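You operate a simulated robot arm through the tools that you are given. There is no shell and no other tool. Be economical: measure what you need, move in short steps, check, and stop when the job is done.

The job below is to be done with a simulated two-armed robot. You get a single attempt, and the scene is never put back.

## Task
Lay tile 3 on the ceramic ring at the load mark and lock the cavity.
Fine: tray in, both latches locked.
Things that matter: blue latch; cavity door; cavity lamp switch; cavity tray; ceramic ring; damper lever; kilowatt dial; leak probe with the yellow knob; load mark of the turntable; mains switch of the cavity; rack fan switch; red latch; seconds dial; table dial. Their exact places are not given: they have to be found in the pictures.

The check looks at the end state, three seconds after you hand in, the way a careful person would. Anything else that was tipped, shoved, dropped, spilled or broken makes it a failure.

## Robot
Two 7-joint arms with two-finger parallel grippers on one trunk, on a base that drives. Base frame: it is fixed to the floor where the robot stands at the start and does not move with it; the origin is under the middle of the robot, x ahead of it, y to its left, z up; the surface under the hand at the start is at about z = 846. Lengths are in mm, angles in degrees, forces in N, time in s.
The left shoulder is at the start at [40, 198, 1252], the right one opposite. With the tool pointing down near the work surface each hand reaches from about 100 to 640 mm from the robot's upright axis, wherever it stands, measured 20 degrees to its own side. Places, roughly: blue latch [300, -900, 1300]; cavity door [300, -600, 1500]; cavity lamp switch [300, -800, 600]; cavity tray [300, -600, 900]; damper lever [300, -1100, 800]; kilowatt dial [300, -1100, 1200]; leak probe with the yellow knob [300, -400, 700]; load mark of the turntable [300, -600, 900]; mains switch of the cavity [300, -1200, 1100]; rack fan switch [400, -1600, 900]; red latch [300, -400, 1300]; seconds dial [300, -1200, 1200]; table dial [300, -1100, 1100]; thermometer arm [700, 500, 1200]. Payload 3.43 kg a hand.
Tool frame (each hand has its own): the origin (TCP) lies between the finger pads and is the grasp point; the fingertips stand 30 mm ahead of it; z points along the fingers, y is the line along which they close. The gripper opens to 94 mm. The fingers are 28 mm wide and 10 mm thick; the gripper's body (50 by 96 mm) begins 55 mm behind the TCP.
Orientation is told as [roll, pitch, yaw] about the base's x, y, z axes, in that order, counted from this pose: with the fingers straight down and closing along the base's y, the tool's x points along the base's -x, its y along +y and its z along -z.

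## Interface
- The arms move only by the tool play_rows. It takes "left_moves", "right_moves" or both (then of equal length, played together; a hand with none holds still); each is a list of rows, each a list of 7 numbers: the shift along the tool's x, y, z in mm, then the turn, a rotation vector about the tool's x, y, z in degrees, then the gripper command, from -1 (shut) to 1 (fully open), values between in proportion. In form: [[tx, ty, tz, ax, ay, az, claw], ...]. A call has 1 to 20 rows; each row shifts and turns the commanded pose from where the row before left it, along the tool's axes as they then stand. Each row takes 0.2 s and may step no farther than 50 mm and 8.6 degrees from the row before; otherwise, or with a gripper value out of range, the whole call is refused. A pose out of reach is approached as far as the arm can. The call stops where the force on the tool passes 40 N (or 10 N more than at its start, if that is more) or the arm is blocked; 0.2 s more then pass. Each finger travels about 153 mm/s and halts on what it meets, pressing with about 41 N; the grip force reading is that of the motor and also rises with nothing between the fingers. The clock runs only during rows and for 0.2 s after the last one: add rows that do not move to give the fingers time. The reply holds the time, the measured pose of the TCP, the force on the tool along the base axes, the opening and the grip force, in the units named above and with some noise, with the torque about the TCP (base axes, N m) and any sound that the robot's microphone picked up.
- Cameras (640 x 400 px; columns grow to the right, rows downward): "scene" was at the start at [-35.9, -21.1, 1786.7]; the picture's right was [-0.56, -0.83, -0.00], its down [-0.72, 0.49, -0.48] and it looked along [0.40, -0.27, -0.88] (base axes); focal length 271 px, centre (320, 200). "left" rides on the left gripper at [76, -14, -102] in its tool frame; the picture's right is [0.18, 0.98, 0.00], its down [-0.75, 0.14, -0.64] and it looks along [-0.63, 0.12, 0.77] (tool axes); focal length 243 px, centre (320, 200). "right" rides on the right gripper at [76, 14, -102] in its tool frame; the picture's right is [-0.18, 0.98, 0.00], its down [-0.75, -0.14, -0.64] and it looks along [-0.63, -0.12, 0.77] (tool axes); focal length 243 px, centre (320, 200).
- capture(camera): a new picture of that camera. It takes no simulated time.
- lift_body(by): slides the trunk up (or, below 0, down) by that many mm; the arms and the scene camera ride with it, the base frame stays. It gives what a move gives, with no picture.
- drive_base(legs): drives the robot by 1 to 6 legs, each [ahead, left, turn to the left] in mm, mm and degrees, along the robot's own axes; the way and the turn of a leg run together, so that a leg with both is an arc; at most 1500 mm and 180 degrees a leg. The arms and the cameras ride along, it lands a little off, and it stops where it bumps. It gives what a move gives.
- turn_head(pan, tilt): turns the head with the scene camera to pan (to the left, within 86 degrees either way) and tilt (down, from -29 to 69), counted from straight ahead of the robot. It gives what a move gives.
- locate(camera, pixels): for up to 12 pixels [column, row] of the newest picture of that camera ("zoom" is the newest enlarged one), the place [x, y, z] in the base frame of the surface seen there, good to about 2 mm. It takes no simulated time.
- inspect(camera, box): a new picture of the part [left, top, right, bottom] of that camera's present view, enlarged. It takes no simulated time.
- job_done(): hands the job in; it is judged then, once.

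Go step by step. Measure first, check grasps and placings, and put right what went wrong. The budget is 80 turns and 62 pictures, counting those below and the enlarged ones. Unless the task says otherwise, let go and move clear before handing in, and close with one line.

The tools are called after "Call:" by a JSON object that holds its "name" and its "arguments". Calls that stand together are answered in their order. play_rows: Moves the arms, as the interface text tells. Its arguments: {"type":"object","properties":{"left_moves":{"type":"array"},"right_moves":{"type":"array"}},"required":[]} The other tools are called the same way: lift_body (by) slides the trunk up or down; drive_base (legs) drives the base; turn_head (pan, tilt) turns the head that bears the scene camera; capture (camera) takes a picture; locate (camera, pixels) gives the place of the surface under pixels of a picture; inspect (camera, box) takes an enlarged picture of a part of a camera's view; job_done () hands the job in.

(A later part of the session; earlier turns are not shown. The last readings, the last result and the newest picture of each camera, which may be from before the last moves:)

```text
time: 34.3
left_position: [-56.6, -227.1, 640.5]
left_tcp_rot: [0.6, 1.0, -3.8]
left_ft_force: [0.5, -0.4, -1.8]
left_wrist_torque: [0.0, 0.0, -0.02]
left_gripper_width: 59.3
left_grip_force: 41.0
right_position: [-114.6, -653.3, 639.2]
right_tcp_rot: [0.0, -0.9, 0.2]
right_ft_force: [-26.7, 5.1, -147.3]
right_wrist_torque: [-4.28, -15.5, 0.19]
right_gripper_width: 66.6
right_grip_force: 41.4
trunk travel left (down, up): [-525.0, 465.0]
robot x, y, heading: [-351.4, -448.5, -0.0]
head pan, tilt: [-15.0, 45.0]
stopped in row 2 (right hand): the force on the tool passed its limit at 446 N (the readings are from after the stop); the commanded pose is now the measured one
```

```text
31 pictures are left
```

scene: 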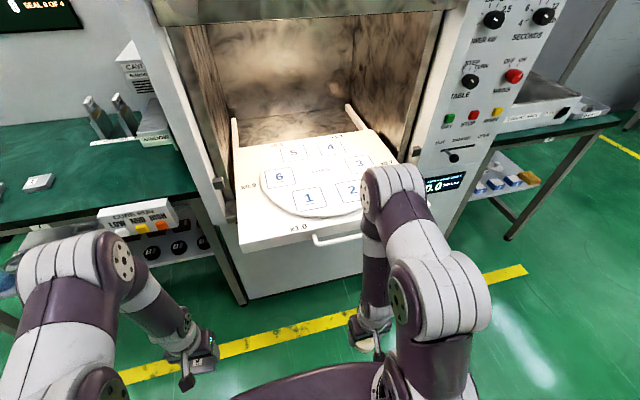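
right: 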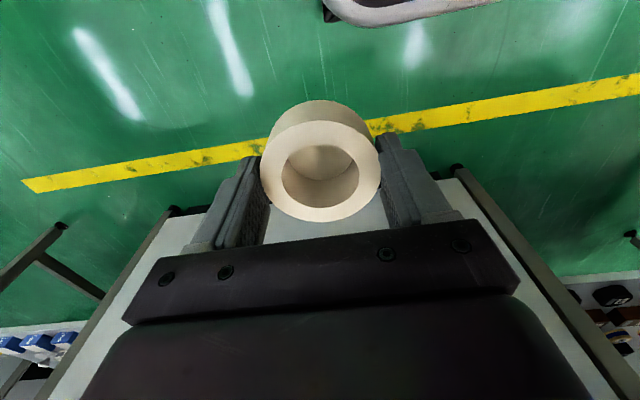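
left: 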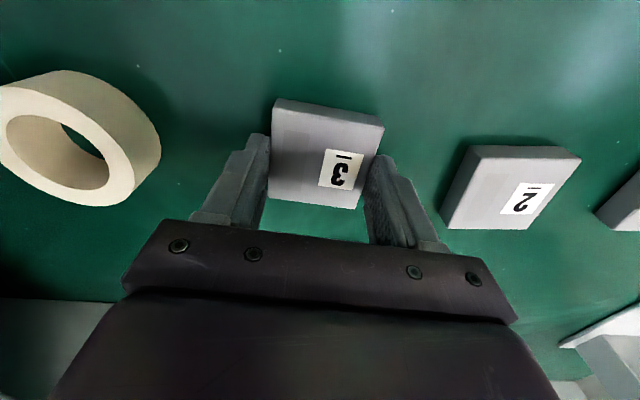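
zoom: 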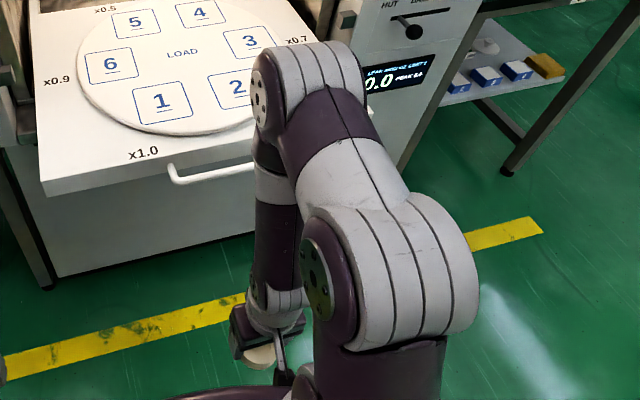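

The tray and handle haven't moved (handle still at 65,-682,838). The torque puts the contact about 70 mm behind the TCP, so the hand is folded against its own arm. I'll back the hand off downward and forward, then drive back for room.

Call:
{"name": "play_rows", "arguments": {"right_moves": [[0, 0, 25, 0, 0, 0, -1], [-25, 0, 0, 0, 0, 0, -1], [0, 0, 0, 0, 0, 0, -1]]}}

Call:
{"name": "drive_base", "arguments": {"legs": [[-250, 0, 0]]}}

```text
time: 35.1
left_position: [-55.7, -225.8, 641.1]
left_tcp_rot: [0.6, 0.9, -3.8]
left_ft_force: [-0.1, -0.2, -1.0]
left_wrist_torque: [0.02, -0.01, -0.02]
left_gripper_width: 59.3
left_grip_force: 40.9
right_position: [-87.9, -650.7, 616.5]
right_tcp_rot: [-0.1, -0.7, 0.3]
right_ft_force: [0.6, 0.9, -1.4]
right_wrist_torque: [0.01, 0.04, 0.02]
right_gripper_width: 66.8
right_grip_force: 40.9
trunk travel left (down, up): [-525.0, 465.0]
robot x, y, heading: [-350.8, -445.8, 0.3]
head pan, tilt: [-15.0, 45.0]
```

```text
time: 36.9
left_position: [-306.7, -227.3, 640.3]
left_tcp_rot: [0.6, 0.9, -3.7]
left_ft_force: [0.4, 1.0, -2.5]
left_wrist_torque: [0.01, 0.0, 0.01]
left_gripper_width: 59.4
left_grip_force: 41.2
right_position: [-340.3, -652.8, 615.7]
right_tcp_rot: [0.0, -0.8, 0.4]
right_ft_force: [-0.3, 0.7, -2.0]
right_wrist_torque: [0.01, -0.04, -0.01]
right_gripper_width: 66.5
right_grip_force: 41.5
trunk travel left (down, up): [-525.0, 465.0]
robot x, y, heading: [-599.8, -448.7, 0.1]
head pan, tilt: [-15.0, 45.0]
```

The force is gone. I'll extend both hands forward first and then raise them, clear of the body.

Call:
{"name": "play_rows", "arguments": {"left_moves": [[-40, 0, 0, 0, 0, 0, -1], [-40, 0, 0, 0, 0, 0, -1], [-40, 0, 0, 0, 0, 0, -1], [-40, 0, 0, 0, 0, 0, -1], [0, 0, 0, 0, 0, 0, -1], [0, 0, -45, 0, 0, 0, -1], [0, 0, -45, 0, 0, 0, -1], [0, 0, -45, 0, 0, 0, -1], [0, 0, -45, 0, 0, 0, -1], [0, 0, -45, 0, 0, 0, -1], [0, 0, -45, 0, 0, 0, -1], [0, 0, -45, 0, 0, 0, -1], [0, 0, -45, 0, 0, 0, -1], [0, 0, 0, 0, 0, 0, -1]], "right_moves": [[-45, 0, 0, 0, 0, 0, -1], [-45, 0, 0, 0, -0.4, 0, -1], [-45, 0, 0, 0, 0, 0, -1], [-45, 0, 0, 0, 0, 0, -1], [-45, 0, 0, 0, 0, 0, -1], [0, 0, -45, 0, 0, 0, -1], [0, 0, -45, 0, 0, 0, -1], [0, 0, -45, 0, 0, 0, -1], [0, 0, -45, 0, 0, 0, -1], [0, 0, -45, 0, 0, 0, -1], [0, 0, -45, 0, 0, 0, -1], [0, 0, -45, 0, 0, 0, -1], [0, 0, -45, 0, 0, 0, -1], [0, 0, -20, 0, 0, 0, -1]]}}

Call:
{"name": "capture", "arguments": {"camera": "scene"}}

```text
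time: 39.9
left_position: [-171.7, -242.2, 910.1]
left_tcp_rot: [0.6, 0.8, -3.8]
left_ft_force: [0.7, -0.5, -1.8]
left_wrist_torque: [-0.04, 0.0, -0.01]
left_gripper_width: 59.3
left_grip_force: 40.8
left hand out of reach, approached as far as the arm can: row 11, 12, 13
right_position: [-149.0, -649.4, 913.5]
right_tcp_rot: [0.0, -1.1, 0.3]
right_ft_force: [0.0, 0.2, -1.3]
right_wrist_torque: [0.01, 0.01, 0.02]
right_gripper_width: 66.6
right_grip_force: 40.8
right hand out of reach, approached as far as the arm can: row 12, 13, 14
trunk travel left (down, up): [-525.0, 465.0]
robot x, y, heading: [-603.3, -448.2, -0.0]
head pan, tilt: [-15.0, 45.0]
```

```text
30 pictures are left
```

scene: 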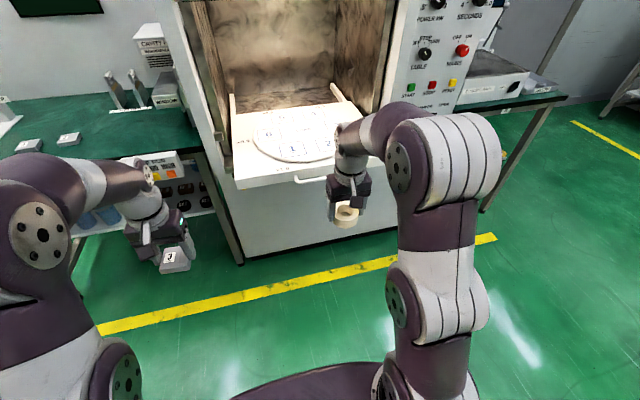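

The elbow is now folded back, well away from the door. I'll raise the trunk 130 mm, pull the left hand in a little, and drive forward 330 mm.

Call:
{"name": "lift_body", "arguments": {"by": 130}}

Call:
{"name": "play_rows", "arguments": {"left_moves": [[45, 30, 0, 0, 0, 0, -1], [45, 20, 0, 0, 0, 0, -1], [0, 0, 0, 0, 0, 0, -1]]}}

Call:
{"name": "drive_base", "arguments": {"legs": [[350, 0, 0]]}}

Call:
{"name": "capture", "arguments": {"camera": "scene"}}

```text
time: 41.5
left_position: [-171.1, -242.5, 1038.8]
left_tcp_rot: [0.6, 0.9, -3.7]
left_ft_force: [0.9, 0.2, -1.7]
left_wrist_torque: [-0.01, 0.03, 0.0]
left_gripper_width: 59.2
left_grip_force: 40.7
right_position: [-148.2, -649.6, 1042.6]
right_tcp_rot: [0.0, -1.1, 0.2]
right_ft_force: [0.0, 0.0, -1.2]
right_wrist_torque: [-0.02, 0.0, -0.03]
right_gripper_width: 66.7
right_grip_force: 40.9
trunk travel left (down, up): [-655.0, 335.0]
robot x, y, heading: [-602.8, -450.2, 0.6]
head pan, tilt: [-15.0, 45.0]
```

```text
refused: row 1 steps farther than a row can; nothing moved
```

```text
time: 43.8
left_position: [178.0, -239.7, 1038.9]
left_tcp_rot: [0.6, 0.9, -3.6]
left_ft_force: [1.0, -0.4, -0.7]
left_wrist_torque: [0.03, 0.0, 0.0]
left_gripper_width: 59.1
left_grip_force: 41.0
right_position: [202.5, -647.6, 1042.5]
right_tcp_rot: [0.0, -1.0, 0.5]
right_ft_force: [-0.2, 0.1, -1.6]
right_wrist_torque: [0.02, -0.01, -0.01]
right_gripper_width: 66.8
right_grip_force: 41.1
trunk travel left (down, up): [-655.0, 335.0]
robot x, y, heading: [-247.2, -446.4, 0.3]
head pan, tilt: [-15.0, 45.0]
```

```text
29 pictures are left
```

scene: 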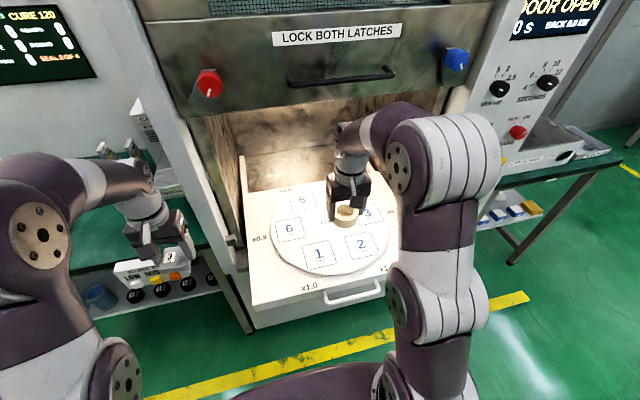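

The right hand is clear under the door. I'll move the ring over the LOAD mark, stopping about 20 mm above it.

Call:
{"name": "play_rows", "arguments": {"right_moves": [[-45, 3, 0, 0, 0.5, 0, -1], [-45, 3, 0, 0, 0.5, 0, -1], [-18, 2, 20, 0, 0, 0, -1], [0, 0, 45, 0, 0, 0, -1], [0, 0, 42, 0, 0, 0, -1], [0, 0, 0, 0, 0, 0, -1], [0, 0, 0, 0, 0, 0, -1]]}}

Call:
{"name": "capture", "arguments": {"camera": "right"}}

```text
time: 45.0
left_position: [177.9, -240.0, 1039.6]
left_tcp_rot: [0.5, 0.9, -3.7]
left_ft_force: [0.5, -0.2, -1.0]
left_wrist_torque: [0.05, 0.01, -0.03]
left_gripper_width: 59.4
left_grip_force: 41.5
right_position: [281.3, -639.5, 908.4]
right_tcp_rot: [0.0, -1.5, 0.4]
right_ft_force: [-3.8, 0.2, 16.2]
right_wrist_torque: [0.14, 0.66, -0.01]
right_gripper_width: 67.2
right_grip_force: 40.9
right hand out of reach, approached as far as the arm can: row 1, 2
trunk travel left (down, up): [-655.0, 335.0]
robot x, y, heading: [-251.8, -446.4, 0.4]
head pan, tilt: [-15.0, 45.0]
stopped in row 6 (right hand): the force on the tool passed its limit at 62 N (the readings are from after the stop); the commanded pose is now the measured one
```

```text
28 pictures are left
```

right: 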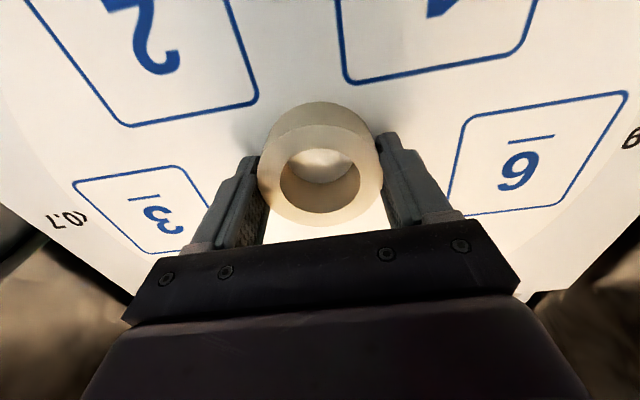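

The ring touched the disc early at (281,-639), because the arm was at the edge of its reach. I'll lift 20 mm, level the hand, and drive 40 mm closer.

Call:
{"name": "play_rows", "arguments": {"right_moves": [[0, 0, -20, 0, 0, 0, -1], [0, 0, 0, 0, 1.5, 0, -1], [0, 0, 0, 0, 0, 0, -1]]}}

Call:
{"name": "drive_base", "arguments": {"legs": [[45, 0, 0]]}}

Call:
{"name": "capture", "arguments": {"camera": "right"}}

```text
time: 45.8
left_position: [178.9, -240.3, 1039.3]
left_tcp_rot: [0.6, 1.0, -3.7]
left_ft_force: [-0.3, -0.2, -1.9]
left_wrist_torque: [0.0, 0.02, 0.01]
left_gripper_width: 59.4
left_grip_force: 41.2
right_position: [282.7, -640.1, 925.1]
right_tcp_rot: [0.0, 0.2, 0.5]
right_ft_force: [0.3, -0.2, -1.1]
right_wrist_torque: [0.0, 0.02, -0.01]
right_gripper_width: 67.2
right_grip_force: 41.4
trunk travel left (down, up): [-655.0, 335.0]
robot x, y, heading: [-246.4, -446.8, 0.4]
head pan, tilt: [-15.0, 45.0]
```

```text
time: 46.7
left_position: [224.6, -241.2, 1039.9]
left_tcp_rot: [0.6, 1.0, -3.7]
left_ft_force: [0.6, -0.1, -1.8]
left_wrist_torque: [-0.02, 0.02, -0.02]
left_gripper_width: 59.7
left_grip_force: 41.0
right_position: [326.9, -639.5, 925.7]
right_tcp_rot: [0.1, 0.2, 0.3]
right_ft_force: [0.3, 0.2, -0.9]
right_wrist_torque: [0.0, 0.01, 0.02]
right_gripper_width: 66.8
right_grip_force: 41.3
trunk travel left (down, up): [-655.0, 335.0]
robot x, y, heading: [-207.2, -445.5, 0.2]
head pan, tilt: [-15.0, 45.0]
```

```text
27 pictures are left
```

right: 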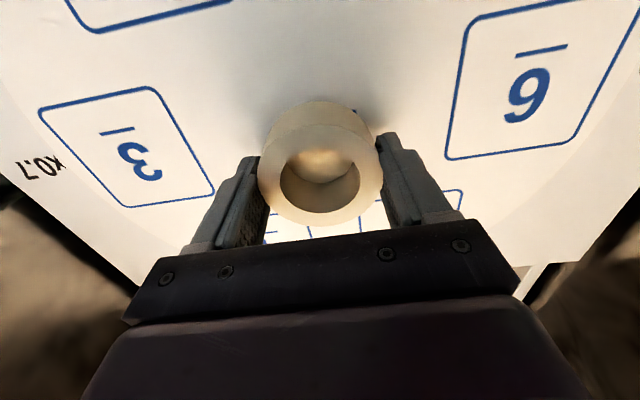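

Before lowering, I'll recheck the disc's centre from fields 3 and 6.

Call:
{"name": "locate", "arguments": {"camera": "right", "pixels": [[40, 110], [152, 88], [213, 190], [123, 207], [466, 20], [446, 158], [572, 138], [638, 5], [356, 111], [270, 240]]}}

```text
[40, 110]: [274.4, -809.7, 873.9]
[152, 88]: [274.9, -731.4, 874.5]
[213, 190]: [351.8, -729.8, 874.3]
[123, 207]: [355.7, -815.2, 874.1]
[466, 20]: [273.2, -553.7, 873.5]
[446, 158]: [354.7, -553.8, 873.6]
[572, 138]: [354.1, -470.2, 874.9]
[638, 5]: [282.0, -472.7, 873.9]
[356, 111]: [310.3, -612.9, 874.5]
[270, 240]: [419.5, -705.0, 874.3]
```

Fields 3 and 6 put the centre at (314,-642). I'll shift to it and lower to contact.

Call:
{"name": "play_rows", "arguments": {"right_moves": [[13, -2, 0, 0, 0, 0, -1], [0, 0, 8, 0, 0, 0, -1], [0, 0, 6, 0, 0, 0, -1], [0, 0, 0, 0, 0, 0, -1], [0, 0, 0, 0, 0, 0, -1]]}}

```text
time: 47.9
left_position: [223.8, -241.1, 1039.4]
left_tcp_rot: [0.6, 1.0, -3.7]
left_ft_force: [-0.3, 0.1, -1.0]
left_wrist_torque: [0.0, 0.01, -0.02]
left_gripper_width: 59.4
left_grip_force: 40.9
right_position: [314.2, -642.0, 911.2]
right_tcp_rot: [0.0, 0.2, 0.4]
right_ft_force: [0.2, -0.5, -1.3]
right_wrist_torque: [0.01, -0.01, -0.01]
right_gripper_width: 67.2
right_grip_force: 41.3
trunk travel left (down, up): [-655.0, 335.0]
robot x, y, heading: [-206.9, -444.8, 0.4]
head pan, tilt: [-15.0, 45.0]
```

The hand is centred at (314.2,-642.0). I'll lower in 1 mm steps until there is some contact force.

Call:
{"name": "play_rows", "arguments": {"right_moves": [[0, 0, 1, 0, 0, 0, -1], [0, 0, 1, 0, 0, 0, -1], [0, 0, 0, 0, 0, 0, -1]]}}

Call:
{"name": "inspect", "arguments": {"camera": "right", "box": [220, 80, 420, 240]}}

```text
time: 48.7
left_position: [222.9, -240.6, 1039.0]
left_tcp_rot: [0.5, 0.9, -3.6]
left_ft_force: [-0.3, -1.3, -2.9]
left_wrist_torque: [0.0, 0.02, -0.03]
left_gripper_width: 59.2
left_grip_force: 41.3
right_position: [313.2, -641.4, 908.5]
right_tcp_rot: [0.0, 0.2, 0.4]
right_ft_force: [-0.6, -0.6, -1.8]
right_wrist_torque: [-0.02, 0.0, -0.03]
right_gripper_width: 67.1
right_grip_force: 41.0
trunk travel left (down, up): [-655.0, 335.0]
robot x, y, heading: [-206.4, -445.3, 0.1]
head pan, tilt: [-15.0, 45.0]
```

```text
2.50 times, centred on (320, 160) of right
```

zoom: 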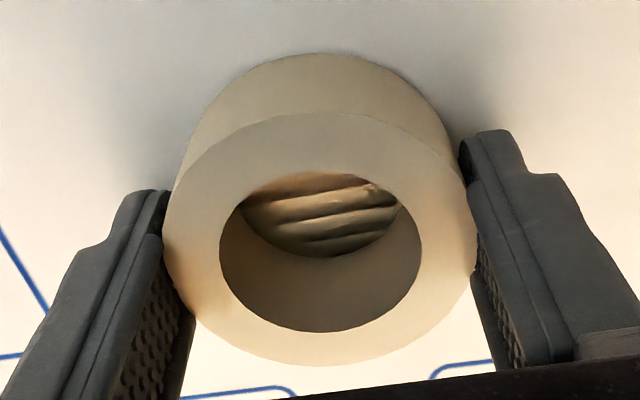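

There's no contact yet, so I'll continue down in 1 mm steps.

Call:
{"name": "play_rows", "arguments": {"right_moves": [[0, 0, 1, 0, 0, 0, -1], [0, 0, 1, 0, 0, 0, -1], [0, 0, 1, 0, 0, 0, -1], [0, 0, 0, 0, 0, 0, -1]]}}

Call:
{"name": "locate", "arguments": {"camera": "zoom", "pixels": [[320, 130], [320, 350], [190, 230], [450, 230], [320, 220], [310, 300]]}}

```text
time: 49.7
left_position: [223.0, -241.1, 1040.1]
left_tcp_rot: [0.5, 0.8, -3.7]
left_ft_force: [-0.3, 0.2, -1.4]
left_wrist_torque: [-0.02, 0.0, 0.02]
left_gripper_width: 59.5
left_grip_force: 40.6
right_position: [314.1, -641.7, 909.2]
right_tcp_rot: [-0.1, -0.2, 0.3]
right_ft_force: [1.4, -1.6, 15.6]
right_wrist_torque: [-0.06, -0.6, -0.08]
right_gripper_width: 67.0
right_grip_force: 41.1
trunk travel left (down, up): [-655.0, 335.0]
robot x, y, heading: [-204.0, -446.7, 0.5]
head pan, tilt: [-15.0, 45.0]
```

```text
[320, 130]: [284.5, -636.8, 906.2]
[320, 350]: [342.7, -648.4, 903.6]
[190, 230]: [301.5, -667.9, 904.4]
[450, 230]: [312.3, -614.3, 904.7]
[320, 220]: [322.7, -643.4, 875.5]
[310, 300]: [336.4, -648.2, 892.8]
```

The ring is now in contact, pressing 15.6 N. I'll release it, lift off, and check.

Call:
{"name": "play_rows", "arguments": {"right_moves": [[0, 0, -1, 0, 0, 0, 0], [0, 0, 0, 0, 0, 0, 0.8], [0, 0, 0, 0, 0, 0, 0.9], [0, 0, -20, 0, 0, 0, 0.9], [0, 0, -40, 0, 0, 0, 0.9], [45, 0, 0, 0, 0, 0, 0.9], [45, 0, 0, 0, 0, 0, 0.9], [0, 0, 0, 0, 0, 0, 0.9]]}}

Call:
{"name": "capture", "arguments": {"camera": "right"}}

```text
time: 51.5
left_position: [223.6, -240.3, 1039.2]
left_tcp_rot: [0.7, 0.9, -3.7]
left_ft_force: [-0.4, 0.2, -2.0]
left_wrist_torque: [-0.01, 0.0, 0.01]
left_gripper_width: 59.3
left_grip_force: 40.8
right_position: [224.2, -642.4, 965.1]
right_tcp_rot: [0.0, 0.3, 0.2]
right_ft_force: [-0.4, 0.8, 0.4]
right_wrist_torque: [0.0, 0.0, 0.0]
right_gripper_width: 89.0
right_grip_force: 0.0
trunk travel left (down, up): [-655.0, 335.0]
robot x, y, heading: [-203.2, -446.8, 0.2]
head pan, tilt: [-15.0, 45.0]
```

```text
25 pictures are left
```

right: 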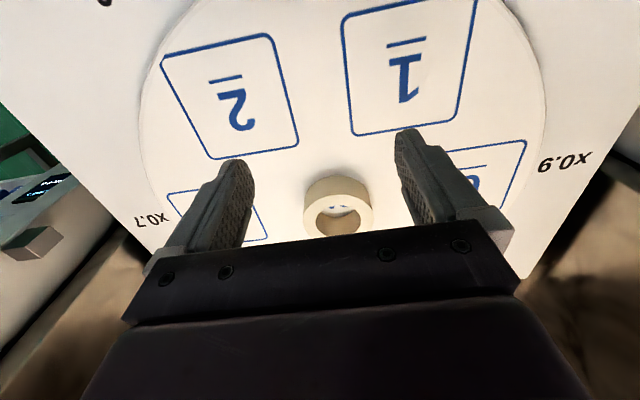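

The ring stands on the disc with LOAD showing through its hole. I'll measure it, draw both hands back, and drive right so the left hand faces the mark.

Call:
{"name": "locate", "arguments": {"camera": "right", "pixels": [[336, 188], [305, 215], [373, 208], [312, 228], [365, 226], [338, 208]]}}

Call:
{"name": "play_rows", "arguments": {"left_moves": [[30, 0, 0, 0, 0, 0, -1], [30, 0, 0, 0, 0, 0, -1], [0, 0, 0, 0, 0, 0, -1], [0, 0, 0, 0, 0, 0, -1]], "right_moves": [[40, 0, -20, 0, 0, 0, 0.5], [45, 0, 0, 0, 0, 0, 0.5], [45, 0, 0, 0, 0, 0, 0.5], [0, 0, 0, 0, 0, 0, 0.5]]}}

Call:
{"name": "drive_base", "arguments": {"legs": [[0, -400, 0]]}}

Call:
{"name": "turn_head", "arguments": {"pan": 15, "tilt": 45}}

Call:
{"name": "capture", "arguments": {"camera": "scene"}}

```text
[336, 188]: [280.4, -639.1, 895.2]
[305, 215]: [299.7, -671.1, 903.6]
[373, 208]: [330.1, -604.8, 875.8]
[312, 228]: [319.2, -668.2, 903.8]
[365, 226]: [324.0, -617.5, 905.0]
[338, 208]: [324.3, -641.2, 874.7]
```

```text
time: 52.5
left_position: [164.3, -236.2, 1041.6]
left_tcp_rot: [0.5, 1.0, -3.6]
left_ft_force: [0.6, -1.3, -2.2]
left_wrist_torque: [0.0, 0.01, 0.05]
left_gripper_width: 59.3
left_grip_force: 41.1
right_position: [93.5, -643.6, 987.8]
right_tcp_rot: [0.1, 0.2, 0.3]
right_ft_force: [1.1, 0.0, 0.1]
right_wrist_torque: [0.03, -0.02, 0.0]
right_gripper_width: 70.5
right_grip_force: 0.0
trunk travel left (down, up): [-655.0, 335.0]
robot x, y, heading: [-205.4, -443.4, 0.6]
head pan, tilt: [-15.0, 45.0]
```

```text
time: 55.0
left_position: [166.3, -633.5, 1042.6]
left_tcp_rot: [0.7, 0.9, -3.6]
left_ft_force: [0.1, 0.4, -1.3]
left_wrist_torque: [0.0, -0.04, 0.01]
left_gripper_width: 59.4
left_grip_force: 40.5
right_position: [96.3, -1038.4, 986.8]
right_tcp_rot: [0.0, 0.2, 0.4]
right_ft_force: [0.2, -0.8, 0.1]
right_wrist_torque: [0.0, -0.01, 0.02]
right_gripper_width: 70.4
right_grip_force: 0.1
trunk travel left (down, up): [-655.0, 335.0]
robot x, y, heading: [-201.8, -841.4, 0.5]
head pan, tilt: [-15.0, 45.0]
```

```text
time: 55.9
left_position: [165.3, -632.5, 1041.7]
left_tcp_rot: [0.6, 0.8, -3.5]
left_ft_force: [0.2, 0.6, -0.8]
left_wrist_torque: [-0.03, 0.01, -0.03]
left_gripper_width: 59.4
left_grip_force: 40.6
right_position: [95.4, -1037.9, 986.9]
right_tcp_rot: [-0.1, 0.2, 0.5]
right_ft_force: [0.1, 0.0, 1.1]
right_wrist_torque: [0.02, -0.03, -0.02]
right_gripper_width: 70.7
right_grip_force: 0.1
trunk travel left (down, up): [-655.0, 335.0]
robot x, y, heading: [-206.3, -842.0, 0.2]
head pan, tilt: [15.0, 45.0]
```

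```text
24 pictures are left
```

scene: 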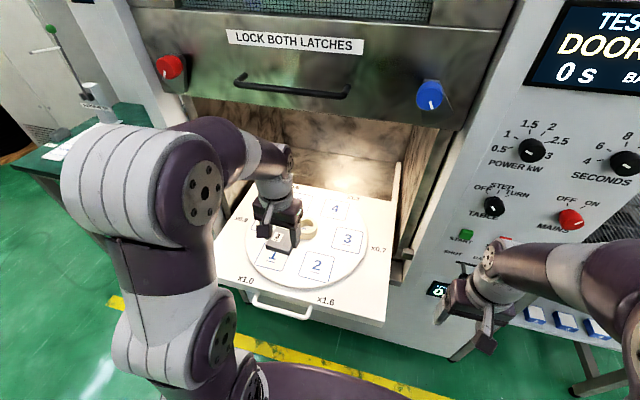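

The ring is centred at about (313.5,-640) with its top at 905. I'll lower the left hand to z≈972, so the tile clears the ring by 28 mm, and move over it.

Call:
{"name": "play_rows", "arguments": {"left_moves": [[0, 0, 35, 0.6, -0.9, 0, -1], [0, 0, 35, 0, 0, 0, -1], [-40, 0, 0, 0, 0, 0, -1], [-40, 0, 0, 0, 0, 0, -1], [-40, 1, 0, 0, 0, 0, -1], [-28, 1, 0, 0, 0, 0, -1], [0, 0, 0, 0, 0, 0, -1], [0, 0, 0, 0, 0, 0, -1]]}}

Call:
{"name": "capture", "arguments": {"camera": "left"}}

```text
time: 57.7
left_position: [313.2, -639.2, 971.2]
left_tcp_rot: [0.0, -0.1, -3.6]
left_ft_force: [0.1, -0.3, -2.4]
left_wrist_torque: [0.02, 0.04, 0.02]
left_gripper_width: 59.3
left_grip_force: 41.1
right_position: [97.1, -1038.2, 987.9]
right_tcp_rot: [0.0, 0.2, 0.4]
right_ft_force: [0.5, 0.3, 0.3]
right_wrist_torque: [0.01, -0.01, 0.0]
right_gripper_width: 70.6
right_grip_force: 0.0
trunk travel left (down, up): [-655.0, 335.0]
robot x, y, heading: [-206.0, -842.6, 0.6]
head pan, tilt: [15.0, 45.0]
```

```text
23 pictures are left
```

left: 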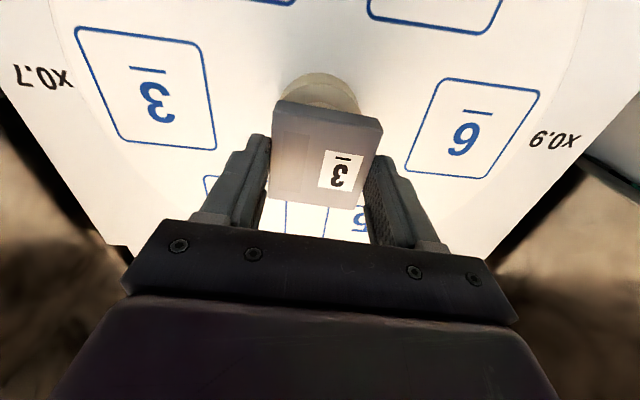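

The tile is over the ring. I'll check the tile's true centre before lowering.

Call:
{"name": "inspect", "arguments": {"camera": "left", "box": [250, 60, 400, 220]}}

Call:
{"name": "locate", "arguments": {"camera": "left", "pixels": [[278, 125], [378, 140], [357, 205], [272, 192], [322, 80], [300, 90], [345, 92]]}}

```text
2.50 times, centred on (325, 140) of left
```

zoom: 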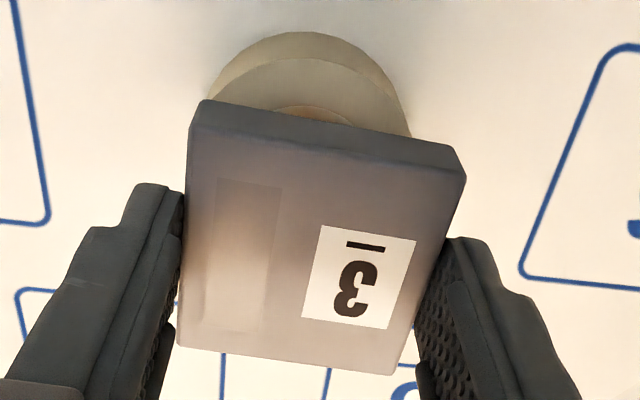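

```text
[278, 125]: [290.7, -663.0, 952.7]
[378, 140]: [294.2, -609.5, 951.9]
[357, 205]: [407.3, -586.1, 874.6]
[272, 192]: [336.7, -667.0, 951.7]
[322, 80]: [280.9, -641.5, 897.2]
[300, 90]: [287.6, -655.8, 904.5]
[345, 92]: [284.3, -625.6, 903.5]
```

Call:
{"name": "locate", "arguments": {"camera": "zoom", "pixels": [[194, 130], [462, 182], [396, 370], [180, 340], [330, 160], [290, 354], [302, 62]]}}

```text
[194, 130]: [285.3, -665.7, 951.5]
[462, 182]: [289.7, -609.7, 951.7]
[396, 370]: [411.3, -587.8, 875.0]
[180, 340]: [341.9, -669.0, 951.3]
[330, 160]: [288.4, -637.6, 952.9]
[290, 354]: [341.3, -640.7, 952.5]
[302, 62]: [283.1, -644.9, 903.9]
```

The tile centre (314.7,-639) matches the ring. I'll lower to light contact.

Call:
{"name": "play_rows", "arguments": {"left_moves": [[0, 0, 12, 0, 0, 0, -1], [0, 0, 10, 0, 0, 0, -1], [0, 0, 4, 0, 0, 0, -1], [0, 0, 1, 0, 0, 0, -1], [0, 0, 1, 0, 0, 0, -1], [0, 0, 0, 0, 0, 0, -1]]}}

```text
time: 59.1
left_position: [313.2, -639.3, 944.1]
left_tcp_rot: [0.1, 0.1, -3.6]
left_ft_force: [-0.5, 0.1, -1.5]
left_wrist_torque: [-0.02, 0.01, -0.03]
left_gripper_width: 59.2
left_grip_force: 41.0
right_position: [96.2, -1037.9, 987.1]
right_tcp_rot: [0.1, 0.2, 0.4]
right_ft_force: [-0.1, 0.3, -0.5]
right_wrist_torque: [-0.01, -0.01, -0.02]
right_gripper_width: 70.7
right_grip_force: 0.1
trunk travel left (down, up): [-655.0, 335.0]
robot x, y, heading: [-202.2, -839.6, 0.4]
head pan, tilt: [15.0, 45.0]
```

Call:
{"name": "play_rows", "arguments": {"left_moves": [[0, 0, 1, 0, 0, 0, -1], [0, 0, 1, 0, 0, 0, -1], [0, 0, 0.7, 0, 0, 0, -1], [0, 0, 0, 0, 0, 0, -1]]}}

Call:
{"name": "inspect", "arguments": {"camera": "left", "box": [250, 60, 400, 220]}}

```text
time: 60.1
left_position: [313.6, -638.4, 942.1]
left_tcp_rot: [0.0, -0.1, -3.6]
left_ft_force: [0.6, 0.9, 4.0]
left_wrist_torque: [0.05, -0.16, 0.01]
left_gripper_width: 59.3
left_grip_force: 40.6
right_position: [94.8, -1038.0, 988.5]
right_tcp_rot: [0.0, 0.1, 0.5]
right_ft_force: [0.2, 0.3, -0.1]
right_wrist_torque: [-0.07, -0.02, 0.04]
right_gripper_width: 70.6
right_grip_force: 0.0
trunk travel left (down, up): [-655.0, 335.0]
robot x, y, heading: [-201.1, -838.3, 0.4]
head pan, tilt: [15.0, 45.0]
```

```text
2.50 times, centred on (325, 140) of left
```

zoom: 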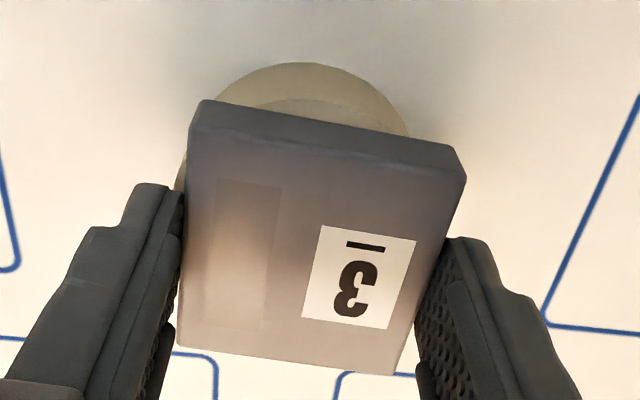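

The tile rests on the ring with 4 N of contact. I'll open and lift straight off.

Call:
{"name": "play_rows", "arguments": {"left_moves": [[0, 0, 0, 0, 0, 0, 0], [0, 0, 0, 0, 0, 0, 0.6], [0, 0, 0, 0, 0, 0, 0.8], [0, 0, -20, 0, 0, 0, 0.8], [20, 0, -30, 0, 0, 0, 0.8], [45, 0, 0, 0, 0, 0, 0.8], [45, 0, 0, 0, 0, 0, 0.8], [0, 0, 0, 0, 0, 0, 0.8]]}}

Call:
{"name": "capture", "arguments": {"camera": "left"}}

```text
time: 61.9
left_position: [203.2, -632.7, 990.1]
left_tcp_rot: [0.0, 0.0, -3.5]
left_ft_force: [0.7, -0.2, -0.1]
left_wrist_torque: [-0.04, 0.01, 0.02]
left_gripper_width: 84.5
left_grip_force: 0.0
right_position: [95.9, -1038.5, 986.6]
right_tcp_rot: [0.1, 0.2, 0.5]
right_ft_force: [-0.6, 0.9, 0.4]
right_wrist_torque: [-0.02, 0.0, -0.01]
right_gripper_width: 70.5
right_grip_force: 0.1
trunk travel left (down, up): [-655.0, 335.0]
robot x, y, heading: [-205.2, -841.1, 0.6]
head pan, tilt: [15.0, 45.0]
```

```text
20 pictures are left
```

left: 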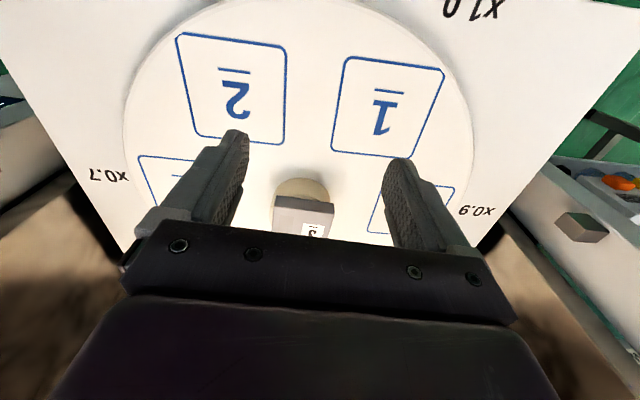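

The tile sits on the ring and both hands are empty. I'll measure the tray handle in the last scene view, and back off to push it with the closed left fingers.

Call:
{"name": "locate", "arguments": {"camera": "scene", "pixels": [[255, 302], [280, 309], [310, 314], [218, 283], [384, 320], [265, 293], [305, 307]]}}

Call:
{"name": "drive_base", "arguments": {"legs": [[-135, 0, 0]]}}

```text
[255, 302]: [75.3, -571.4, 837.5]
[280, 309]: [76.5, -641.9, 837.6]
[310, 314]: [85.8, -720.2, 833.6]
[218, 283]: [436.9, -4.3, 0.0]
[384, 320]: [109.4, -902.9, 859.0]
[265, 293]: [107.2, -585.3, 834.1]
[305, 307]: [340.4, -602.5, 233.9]
```

```text
time: 63.2
left_position: [69.5, -634.4, 991.1]
left_tcp_rot: [-0.1, 0.0, -3.7]
left_ft_force: [-0.4, -0.5, -0.1]
left_wrist_torque: [-0.01, -0.01, 0.03]
left_gripper_width: 84.6
left_grip_force: 0.1
right_position: [-38.0, -1039.1, 987.7]
right_tcp_rot: [0.1, 0.0, 0.4]
right_ft_force: [-0.6, -0.7, 0.5]
right_wrist_torque: [0.01, 0.02, -0.01]
right_gripper_width: 70.3
right_grip_force: 0.1
trunk travel left (down, up): [-655.0, 335.0]
robot x, y, heading: [-336.9, -844.8, 0.6]
head pan, tilt: [15.0, 45.0]
```

The handle bar runs from y=-570 to -720 at x≈72 and z 838. I'll bring the closed left fingers down in front of it.

Call:
{"name": "play_rows", "arguments": {"left_moves": [[40, -13, 0, 0, 0, 0, -1], [0, 0, 0, 0, 0, 3.6, -1], [0, 0, 40, 0, 0, 0, -1], [0, 0, 40, 0, 0, 0, -1], [0, 0, 40, 0, 0, 0, -1], [0, 0, 21, 0, 0, 0, -1], [0, 0, 0, 0, 0, 0, -1]]}}

Call:
{"name": "capture", "arguments": {"camera": "scene"}}

```text
time: 64.8
left_position: [30.4, -643.5, 850.7]
left_tcp_rot: [0.0, 0.0, -7.2]
left_ft_force: [-0.6, 0.9, 0.0]
left_wrist_torque: [0.03, -0.02, -0.03]
left_gripper_width: 0.0
left_grip_force: 33.4
right_position: [-38.3, -1039.2, 988.9]
right_tcp_rot: [0.1, 0.2, 0.5]
right_ft_force: [0.2, 0.6, 0.5]
right_wrist_torque: [0.03, 0.04, -0.02]
right_gripper_width: 70.3
right_grip_force: 0.0
trunk travel left (down, up): [-655.0, 335.0]
robot x, y, heading: [-336.2, -839.6, 0.2]
head pan, tilt: [15.0, 45.0]
```

```text
19 pictures are left
```

scene: 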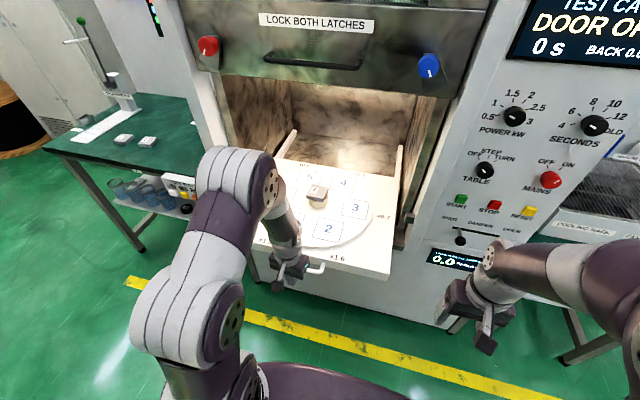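

The fingers are in front of the handle. I'll correct the yaw and start pushing gently.

Call:
{"name": "play_rows", "arguments": {"left_moves": [[0, 0, 0, 0, 0, -7.2, -1], [-8, 0, 0, 0, 0, 0, -1], [-8, 0, 0, 0, 0, 0, -1], [-6, 0, 0, 0, 0, 0, -1], [-5, 0, 0, 0, 0, 0, -1], [-5, 0, 0, 0, 0, 0, -1], [-5, 0, 0, 0, 0, 0, -1], [-6, 0, 0, 0, 0, 0, -1], [-7, 0, 0, 0, 0, 0, -1], [-8, 0, 0, 0, 0, 0, -1], [-8, 0, 0, 0, 0, 0, -1], [-8, 0, 0, 0, 0, 0, -1], [-7, 0, 0, 0, 0, 0, -1], [-5, 0, 0, 0, 0, 0, -1], [0, 0, 0, 0, 0, 0, -1]]}}

Call:
{"name": "capture", "arguments": {"camera": "left"}}

```text
time: 68.0
left_position: [114.6, -643.9, 850.9]
left_tcp_rot: [0.0, -0.1, -0.1]
left_ft_force: [0.4, 0.0, 0.5]
left_wrist_torque: [0.05, 0.01, 0.03]
left_gripper_width: 0.1
left_grip_force: 33.2
right_position: [-37.1, -1038.4, 988.4]
right_tcp_rot: [-0.1, 0.0, 0.4]
right_ft_force: [0.3, 1.0, -0.5]
right_wrist_torque: [-0.01, 0.0, -0.03]
right_gripper_width: 70.3
right_grip_force: 0.1
trunk travel left (down, up): [-655.0, 335.0]
robot x, y, heading: [-337.1, -844.7, 0.8]
head pan, tilt: [15.0, 45.0]
```

```text
18 pictures are left
```

left: 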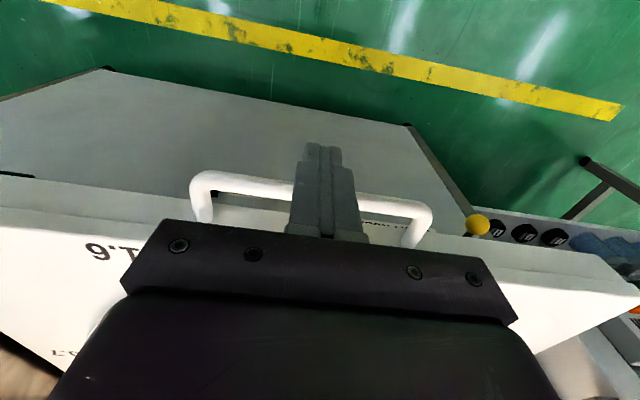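

Call:
{"name": "locate", "arguments": {"camera": "left", "pixels": [[240, 182], [390, 203], [100, 215], [230, 220]]}}

Call:
{"name": "play_rows", "arguments": {"left_moves": [[-4, 0, 0, 0, 0, 0, -1], [-6, 0, 0, 0, 0, 0, -1], [-7, 0, 0, 0, 0, 0, -1], [-8, 0, 0, 0, 0, 0, -1], [-8, 0, 0, 0, 0, 0, -1], [-8, 0, 0, 0, 0, 0, -1], [-8, 0, 0, 0, 0, 0, -1], [-8, 0, 0, 0, 0, 0, -1], [-8, 0, 0, 0, 0, 0, -1], [-8, 0, 0, 0, 0, 0, -1], [-7, 0, 0, 0, 0, 0, -1], [-5, 0, 0, 0, 0, 0, -1], [0, 0, 0, 0, 0, 0, -1]]}}

Call:
{"name": "capture", "arguments": {"camera": "scene"}}

```text
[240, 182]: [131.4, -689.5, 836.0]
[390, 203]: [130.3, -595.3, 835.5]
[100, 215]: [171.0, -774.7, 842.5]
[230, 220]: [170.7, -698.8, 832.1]
```

```text
time: 70.8
left_position: [199.6, -643.2, 849.2]
left_tcp_rot: [0.0, -0.1, 0.0]
left_ft_force: [-2.3, 0.6, 0.1]
left_wrist_torque: [0.03, 0.05, 0.01]
left_gripper_width: 0.2
left_grip_force: 33.1
right_position: [-38.4, -1040.1, 988.2]
right_tcp_rot: [-0.1, 0.1, 0.5]
right_ft_force: [0.6, -0.8, -0.7]
right_wrist_torque: [0.04, 0.02, 0.01]
right_gripper_width: 70.5
right_grip_force: 0.1
trunk travel left (down, up): [-655.0, 335.0]
robot x, y, heading: [-338.6, -841.7, 0.5]
head pan, tilt: [15.0, 45.0]
```

```text
17 pictures are left
```

scene: 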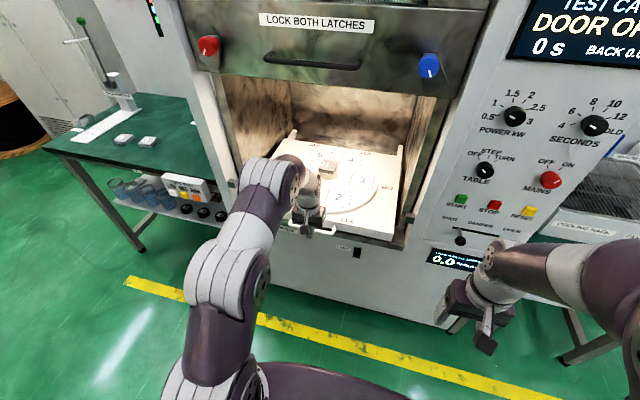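

The tray slides in smoothly and the tile is still on the ring. I'll keep pushing.

Call:
{"name": "play_rows", "arguments": {"left_moves": [[-4, 0, 0, 0, 0, 0, -1], [-6, 0, 0, 0, 0, 0, -1], [-6, 0, 0, 0, 0, 0, -1], [-6, 0, 0, 0, 0, 0, -1], [-6, 0, 0, 0, 0, 0, -1], [-6, 0, 0, 0, 0, 0, -1], [-6, 0, 0, 0, 0, 0, -1], [-5, 0, 0, 0, 0, 0, -1], [-5, 0, 0, 0, 0, 0, -1], [-5, 0, 0, 0, 0, 0, -1], [0, 0, 0, 0, 0, 0, -1]]}}

Call:
{"name": "capture", "arguments": {"camera": "left"}}

```text
time: 73.2
left_position: [255.8, -644.2, 850.2]
left_tcp_rot: [-0.1, -0.1, 0.0]
left_ft_force: [-1.0, 0.2, 1.3]
left_wrist_torque: [0.02, 0.0, -0.03]
left_gripper_width: 0.0
left_grip_force: 33.0
right_position: [-38.9, -1040.2, 987.9]
right_tcp_rot: [0.0, 0.1, 0.5]
right_ft_force: [-0.3, 0.1, -0.7]
right_wrist_torque: [0.01, -0.02, -0.02]
right_gripper_width: 70.4
right_grip_force: 0.1
trunk travel left (down, up): [-655.0, 335.0]
robot x, y, heading: [-340.4, -843.4, 0.3]
head pan, tilt: [15.0, 45.0]
```

```text
16 pictures are left
```

left: 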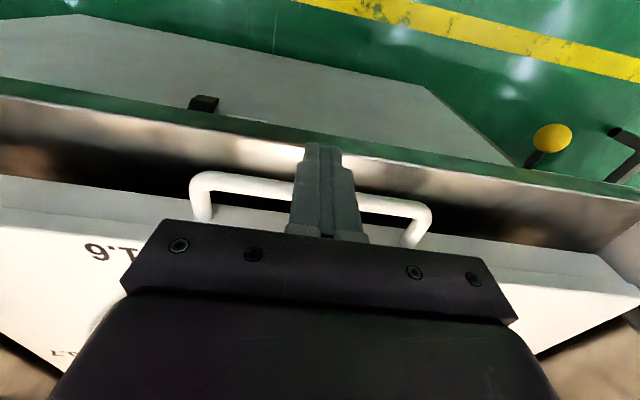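

The handle is now at x≈272 and still short of the back stop, and the arm is near full reach. I'll ease off 40 mm, drive 100 mm closer, and continue.

Call:
{"name": "play_rows", "arguments": {"left_moves": [[20, 0, 0, 0, 0, 0, -1], [40, 0, 0, 0, 0, 0, -1], [40, 0, 0, 0, 0, 0, -1], [30, 0, 0, 0, 0, 0, -1], [0, 0, 0, 0, 0, 0, -1]]}}

Call:
{"name": "drive_base", "arguments": {"legs": [[105, 0, 0]]}}

Call:
{"name": "play_rows", "arguments": {"left_moves": [[-12, 0, 0, 0, 0, 0, -1], [-4, 0, 0, 0, 0, 0, -1], [-4, 0, 0, 0, 0, 0, -1], [-5, 0, 0, 0, 0, 0, -1], [-6, 0, 0, 0, 0, 0, -1], [-6, 0, 0, 0, 0, 0, -1], [-6, 0, 0, 0, 0, 0, -1], [-6, 0, 0, 0, 0, 0, -1], [-6, 0, 0, 0, 0, 0, -1], [-6, 0, 0, 0, 0, 0, -1], [-6, 0, 0, 0, 0, 0, -1], [-6, 0, 0, 0, 0, 0, -1], [-5, 0, 0, 0, 0, 0, -1], [-5, 0, 0, 0, 0, 0, -1], [0, 0, 0, 0, 0, 0, -1]]}}

Call:
{"name": "capture", "arguments": {"camera": "scene"}}

```text
time: 74.4
left_position: [125.5, -643.8, 850.3]
left_tcp_rot: [-0.1, 0.0, -0.1]
left_ft_force: [0.4, -0.1, -0.4]
left_wrist_torque: [0.01, 0.0, 0.0]
left_gripper_width: 0.0
left_grip_force: 32.8
right_position: [-36.9, -1039.2, 987.8]
right_tcp_rot: [0.1, 0.3, 0.5]
right_ft_force: [-0.9, -0.3, 0.1]
right_wrist_torque: [0.01, 0.0, 0.01]
right_gripper_width: 70.6
right_grip_force: 0.0
trunk travel left (down, up): [-655.0, 335.0]
robot x, y, heading: [-337.7, -841.6, 0.4]
head pan, tilt: [15.0, 45.0]
```

```text
time: 75.6
left_position: [229.7, -642.7, 849.6]
left_tcp_rot: [-0.1, 0.0, 0.1]
left_ft_force: [0.4, -0.7, -0.5]
left_wrist_torque: [-0.02, 0.01, -0.02]
left_gripper_width: 0.0
left_grip_force: 32.9
right_position: [67.7, -1037.6, 986.7]
right_tcp_rot: [0.0, 0.2, 0.5]
right_ft_force: [-0.1, -0.8, -0.5]
right_wrist_torque: [-0.01, 0.02, 0.01]
right_gripper_width: 70.5
right_grip_force: 0.1
trunk travel left (down, up): [-655.0, 335.0]
robot x, y, heading: [-230.2, -842.7, 0.4]
head pan, tilt: [15.0, 45.0]
```

```text
time: 78.8
left_position: [312.3, -642.7, 849.9]
left_tcp_rot: [0.0, -0.1, 0.0]
left_ft_force: [-2.2, -1.1, 1.6]
left_wrist_torque: [0.02, 0.06, -0.03]
left_gripper_width: 0.3
left_grip_force: 33.2
right_position: [66.4, -1037.9, 988.3]
right_tcp_rot: [-0.1, 0.1, 0.5]
right_ft_force: [0.2, 0.6, -0.3]
right_wrist_torque: [-0.02, 0.02, -0.02]
right_gripper_width: 70.1
right_grip_force: 0.1
trunk travel left (down, up): [-655.0, 335.0]
robot x, y, heading: [-232.2, -842.6, 0.5]
head pan, tilt: [15.0, 45.0]
```

```text
15 pictures are left
```

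scene: 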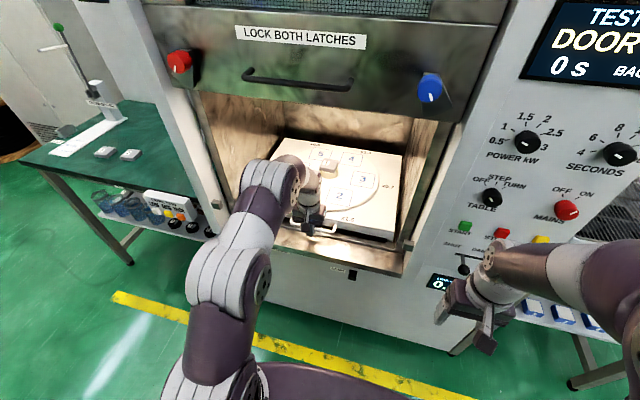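

The handle is now past the door plane, and the tray still moves freely. I'll keep pushing until it meets its stop.

Call:
{"name": "play_rows", "arguments": {"left_moves": [[-4, 0, 0, 0, 0, 0, -1], [-5, 0, 0, 0, 0, 0, -1], [-5, 0, 0, 0, 0, 0, -1], [-5, 0, 0, 0, 0, 0, -1], [-5, 0, 0, 0, 0, 0, -1], [-5, 0, 0, 0, 0, 0, -1], [-5, 0, 0, 0, 0, 0, -1], [-5, 0, 0, 0, 0, 0, -1], [-5, 0, 0, 0, 0, 0, -1], [-5, 0, 0, 0, 0, 0, -1], [-5, 0, 0, 0, 0, 0, -1], [0, 0, 0, 0, 0, 0, -1]]}}

```text
time: 80.5
left_position: [339.5, -643.5, 847.9]
left_tcp_rot: [0.0, 1.4, 0.1]
left_ft_force: [-22.0, -1.0, 8.7]
left_wrist_torque: [-0.02, 0.24, 0.0]
left_gripper_width: 0.0
left_grip_force: 33.0
right_position: [64.1, -1038.1, 988.1]
right_tcp_rot: [0.0, 0.1, 0.5]
right_ft_force: [-0.4, -0.1, 0.2]
right_wrist_torque: [-0.03, 0.04, -0.02]
right_gripper_width: 70.6
right_grip_force: 0.0
trunk travel left (down, up): [-655.0, 335.0]
robot x, y, heading: [-235.0, -843.4, 0.2]
head pan, tilt: [15.0, 45.0]
stopped in row 8 (left hand): the force on the tool passed its limit at 44 N (the readings are from after the stop); the commanded pose is now the measured one
```

The tray met its stop at x=339 with 44 N. I'll withdraw the left hand and drive back to a spot facing the door's middle, then look.

Call:
{"name": "play_rows", "arguments": {"left_moves": [[20, 0, 0, 0, -1.4, 0, -1], [45, 0, 0, 0, 0, 0, -1], [45, 0, 0, 0, 0, 0, -1], [45, 0, 0, 0, 0, 0, -1], [45, 0, -20, 0, 0, 0, -1], [30, 0, -40, 0, 0, 0, -1], [0, 0, -45, 0, 0, 0, -1], [0, 0, 0, 0, 0, 0, -1]]}}

Call:
{"name": "drive_base", "arguments": {"legs": [[-330, 0, 0], [0, 200, 0]]}}

Call:
{"name": "lift_body", "arguments": {"by": 120}}

Call:
{"name": "turn_head", "arguments": {"pan": 0, "tilt": 25}}

Call:
{"name": "capture", "arguments": {"camera": "scene"}}

```text
time: 82.3
left_position: [113.1, -642.6, 951.1]
left_tcp_rot: [-0.1, -0.2, 0.1]
left_ft_force: [0.1, -0.1, -0.1]
left_wrist_torque: [-0.01, 0.06, 0.03]
left_gripper_width: 0.1
left_grip_force: 32.4
right_position: [67.0, -1038.7, 986.6]
right_tcp_rot: [-0.1, 0.2, 0.6]
right_ft_force: [-0.1, 0.6, -0.2]
right_wrist_torque: [0.02, 0.02, 0.03]
right_gripper_width: 70.8
right_grip_force: 0.1
trunk travel left (down, up): [-655.0, 335.0]
robot x, y, heading: [-232.8, -844.3, 0.2]
head pan, tilt: [15.0, 45.0]
```

```text
time: 85.7
left_position: [-222.6, -444.7, 950.8]
left_tcp_rot: [-0.2, -0.4, 0.4]
left_ft_force: [-1.4, 0.8, -0.4]
left_wrist_torque: [-0.01, 0.0, -0.02]
left_gripper_width: 0.0
left_grip_force: 33.3
right_position: [-263.3, -839.9, 987.4]
right_tcp_rot: [-0.1, 0.1, 0.8]
right_ft_force: [-0.9, 1.0, -0.6]
right_wrist_torque: [-0.01, -0.02, -0.03]
right_gripper_width: 70.4
right_grip_force: 0.0
trunk travel left (down, up): [-655.0, 335.0]
robot x, y, heading: [-564.2, -643.1, 1.0]
head pan, tilt: [15.0, 45.0]
```

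```text
time: 87.2
left_position: [-220.9, -445.7, 1071.1]
left_tcp_rot: [0.0, -0.3, 0.6]
left_ft_force: [-0.8, 0.5, -0.6]
left_wrist_torque: [0.01, -0.01, 0.03]
left_gripper_width: 0.2
left_grip_force: 32.6
right_position: [-264.8, -840.1, 1107.5]
right_tcp_rot: [0.1, 0.2, 0.8]
right_ft_force: [-0.4, 0.3, 0.2]
right_wrist_torque: [0.0, -0.01, -0.01]
right_gripper_width: 70.4
right_grip_force: 0.0
trunk travel left (down, up): [-775.0, 215.0]
robot x, y, heading: [-565.2, -648.8, 0.7]
head pan, tilt: [15.0, 45.0]
```

```text
time: 88.0
left_position: [-221.3, -446.4, 1070.9]
left_tcp_rot: [-0.1, -0.4, 0.4]
left_ft_force: [-0.3, -0.4, 0.0]
left_wrist_torque: [0.0, -0.02, 0.04]
left_gripper_width: 0.0
left_grip_force: 32.9
right_position: [-264.7, -839.8, 1107.0]
right_tcp_rot: [-0.1, 0.1, 0.9]
right_ft_force: [-0.3, -0.1, 0.0]
right_wrist_torque: [0.01, -0.01, 0.0]
right_gripper_width: 70.3
right_grip_force: 0.0
trunk travel left (down, up): [-775.0, 215.0]
robot x, y, heading: [-567.1, -647.1, 0.5]
head pan, tilt: [0.0, 25.0]
```

```text
14 pictures are left
```

scene: 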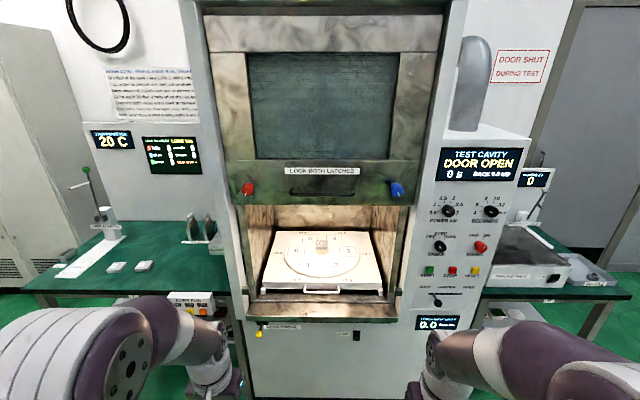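

The tray is fully in with the tile standing on it. I'll zoom in on the door, latches and handle and measure them.

Call:
{"name": "inspect", "arguments": {"camera": "scene", "box": [225, 150, 425, 330]}}

Call:
{"name": "locate", "arguments": {"camera": "scene", "pixels": [[249, 189], [397, 190], [292, 192], [352, 193], [320, 202], [320, 315], [320, 200], [320, 187], [320, 30], [235, 190], [320, 292], [320, 304]]}}

```text
2.22 times, centred on (325, 240) of scene
```

zoom: 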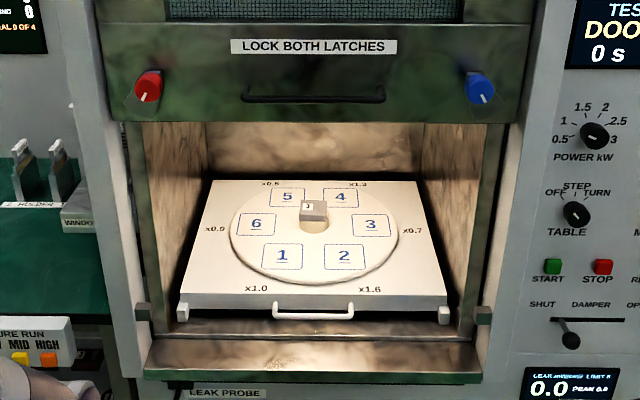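

```text
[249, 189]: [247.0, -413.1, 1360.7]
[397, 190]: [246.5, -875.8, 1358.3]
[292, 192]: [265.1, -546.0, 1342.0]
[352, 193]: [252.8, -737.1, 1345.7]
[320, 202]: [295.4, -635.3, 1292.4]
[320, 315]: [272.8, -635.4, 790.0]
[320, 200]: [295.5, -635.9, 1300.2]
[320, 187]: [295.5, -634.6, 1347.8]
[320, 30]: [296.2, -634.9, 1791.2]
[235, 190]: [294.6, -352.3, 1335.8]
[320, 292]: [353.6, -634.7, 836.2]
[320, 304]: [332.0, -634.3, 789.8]
```

The door bottom is at z≈1285 and the sill at 790, so the door has to come down about 495 mm. In free space I'll turn both hands to point forward and raise the left to z≈1385 for pushing the handle down.

Call:
{"name": "play_rows", "arguments": {"left_moves": [[-45, 0, 0, 0, 0, 0, -1], [-45, 0, 0, 0, 0, 0, -1], [0, 0, 0, 0, -8.2, 0, -1], [0, 0, 0, 0, -8.2, 0, -1], [0, 0, 0, 0, -8.2, 0, -1], [0, 0, 0, 0, -8.2, 0, -1], [0, 0, 0, 0, -8.2, 0, -1], [0, 0, 0, 0, -8.2, 0, -1], [0, 0, 0, 0, -8.2, 0, -1], [0, 0, 0, 0, -8.2, 0, -1], [0, 0, 0, 0, -8.2, 0, -1], [0, 0, 0, 0, -8.2, 0, -1], [0, 0, 0, 0, -7.7, 0, -1], [-45, 0, 0, 0, 0, 0, -1], [-45, 0, 0, 0, 0, 0, -1], [-45, 0, 0, 0, 0, 0, -1], [-45, 0, 0, 0, 0, 0, -1], [-45, 0, 0, 0, 0, 0, -1], [-45, 0, 0, 0, 0, 0, -1], [-44, 0, 0, 0, 0, 0, -1]], "right_moves": [[-45, 0, 0, 0, 0, 0, 0.5], [-45, 0, 0, 0, 0, 0, 0.5], [0, 0, 0, 0, -8.2, 0, 0.5], [0, 0, 0, 0, -8.2, 0, 0.5], [0, 0, 0, 0, -8.2, 0, 0.5], [0, 0, 0, 0, -8.2, 0, 0.5], [0, 0, 0, 0, -8.2, 0, 0.5], [0, 0, 0, 0, -8.2, 0, 0.5], [0, 0, 0, 0, -8.2, 0, 0.5], [0, 0, 0, 0, -8.2, 0, 0.5], [0, 0, 0, 0, -8.2, 0, 0.5], [0, 0, 0, 0, -8.2, 0, 0.5], [0, 0, 0, 0, -8.2, 0, 0.5], [0, 0, 0, 0, 0, 0, 0.5], [0, 0, 0, 0, 0, 0, 0.5], [0, 0, 0, 0, 0, 0, 0.5], [0, 0, 0, 0, 0, 0, 0.5], [0, 0, 0, 0, 0, 0, 0.5], [0, 0, 0, 0, 0, 0, 0.5], [0, 0, 0, 0, 0, 0, 0.5]]}}

```text
time: 92.2
left_position: [-132.9, -443.4, 1385.7]
left_tcp_rot: [-150.7, -90.0, 151.0]
left_ft_force: [-0.9, -0.1, 0.9]
left_wrist_torque: [0.01, 0.01, -0.03]
left_gripper_width: 0.0
left_grip_force: 33.6
right_position: [-169.5, -839.8, 1114.6]
right_tcp_rot: [-174.6, -88.4, 175.4]
right_ft_force: [-0.3, 0.4, -0.7]
right_wrist_torque: [0.02, -0.04, -0.01]
right_gripper_width: 70.2
right_grip_force: 0.1
trunk travel left (down, up): [-775.0, 215.0]
robot x, y, heading: [-565.6, -643.2, 0.9]
head pan, tilt: [0.0, 25.0]
```

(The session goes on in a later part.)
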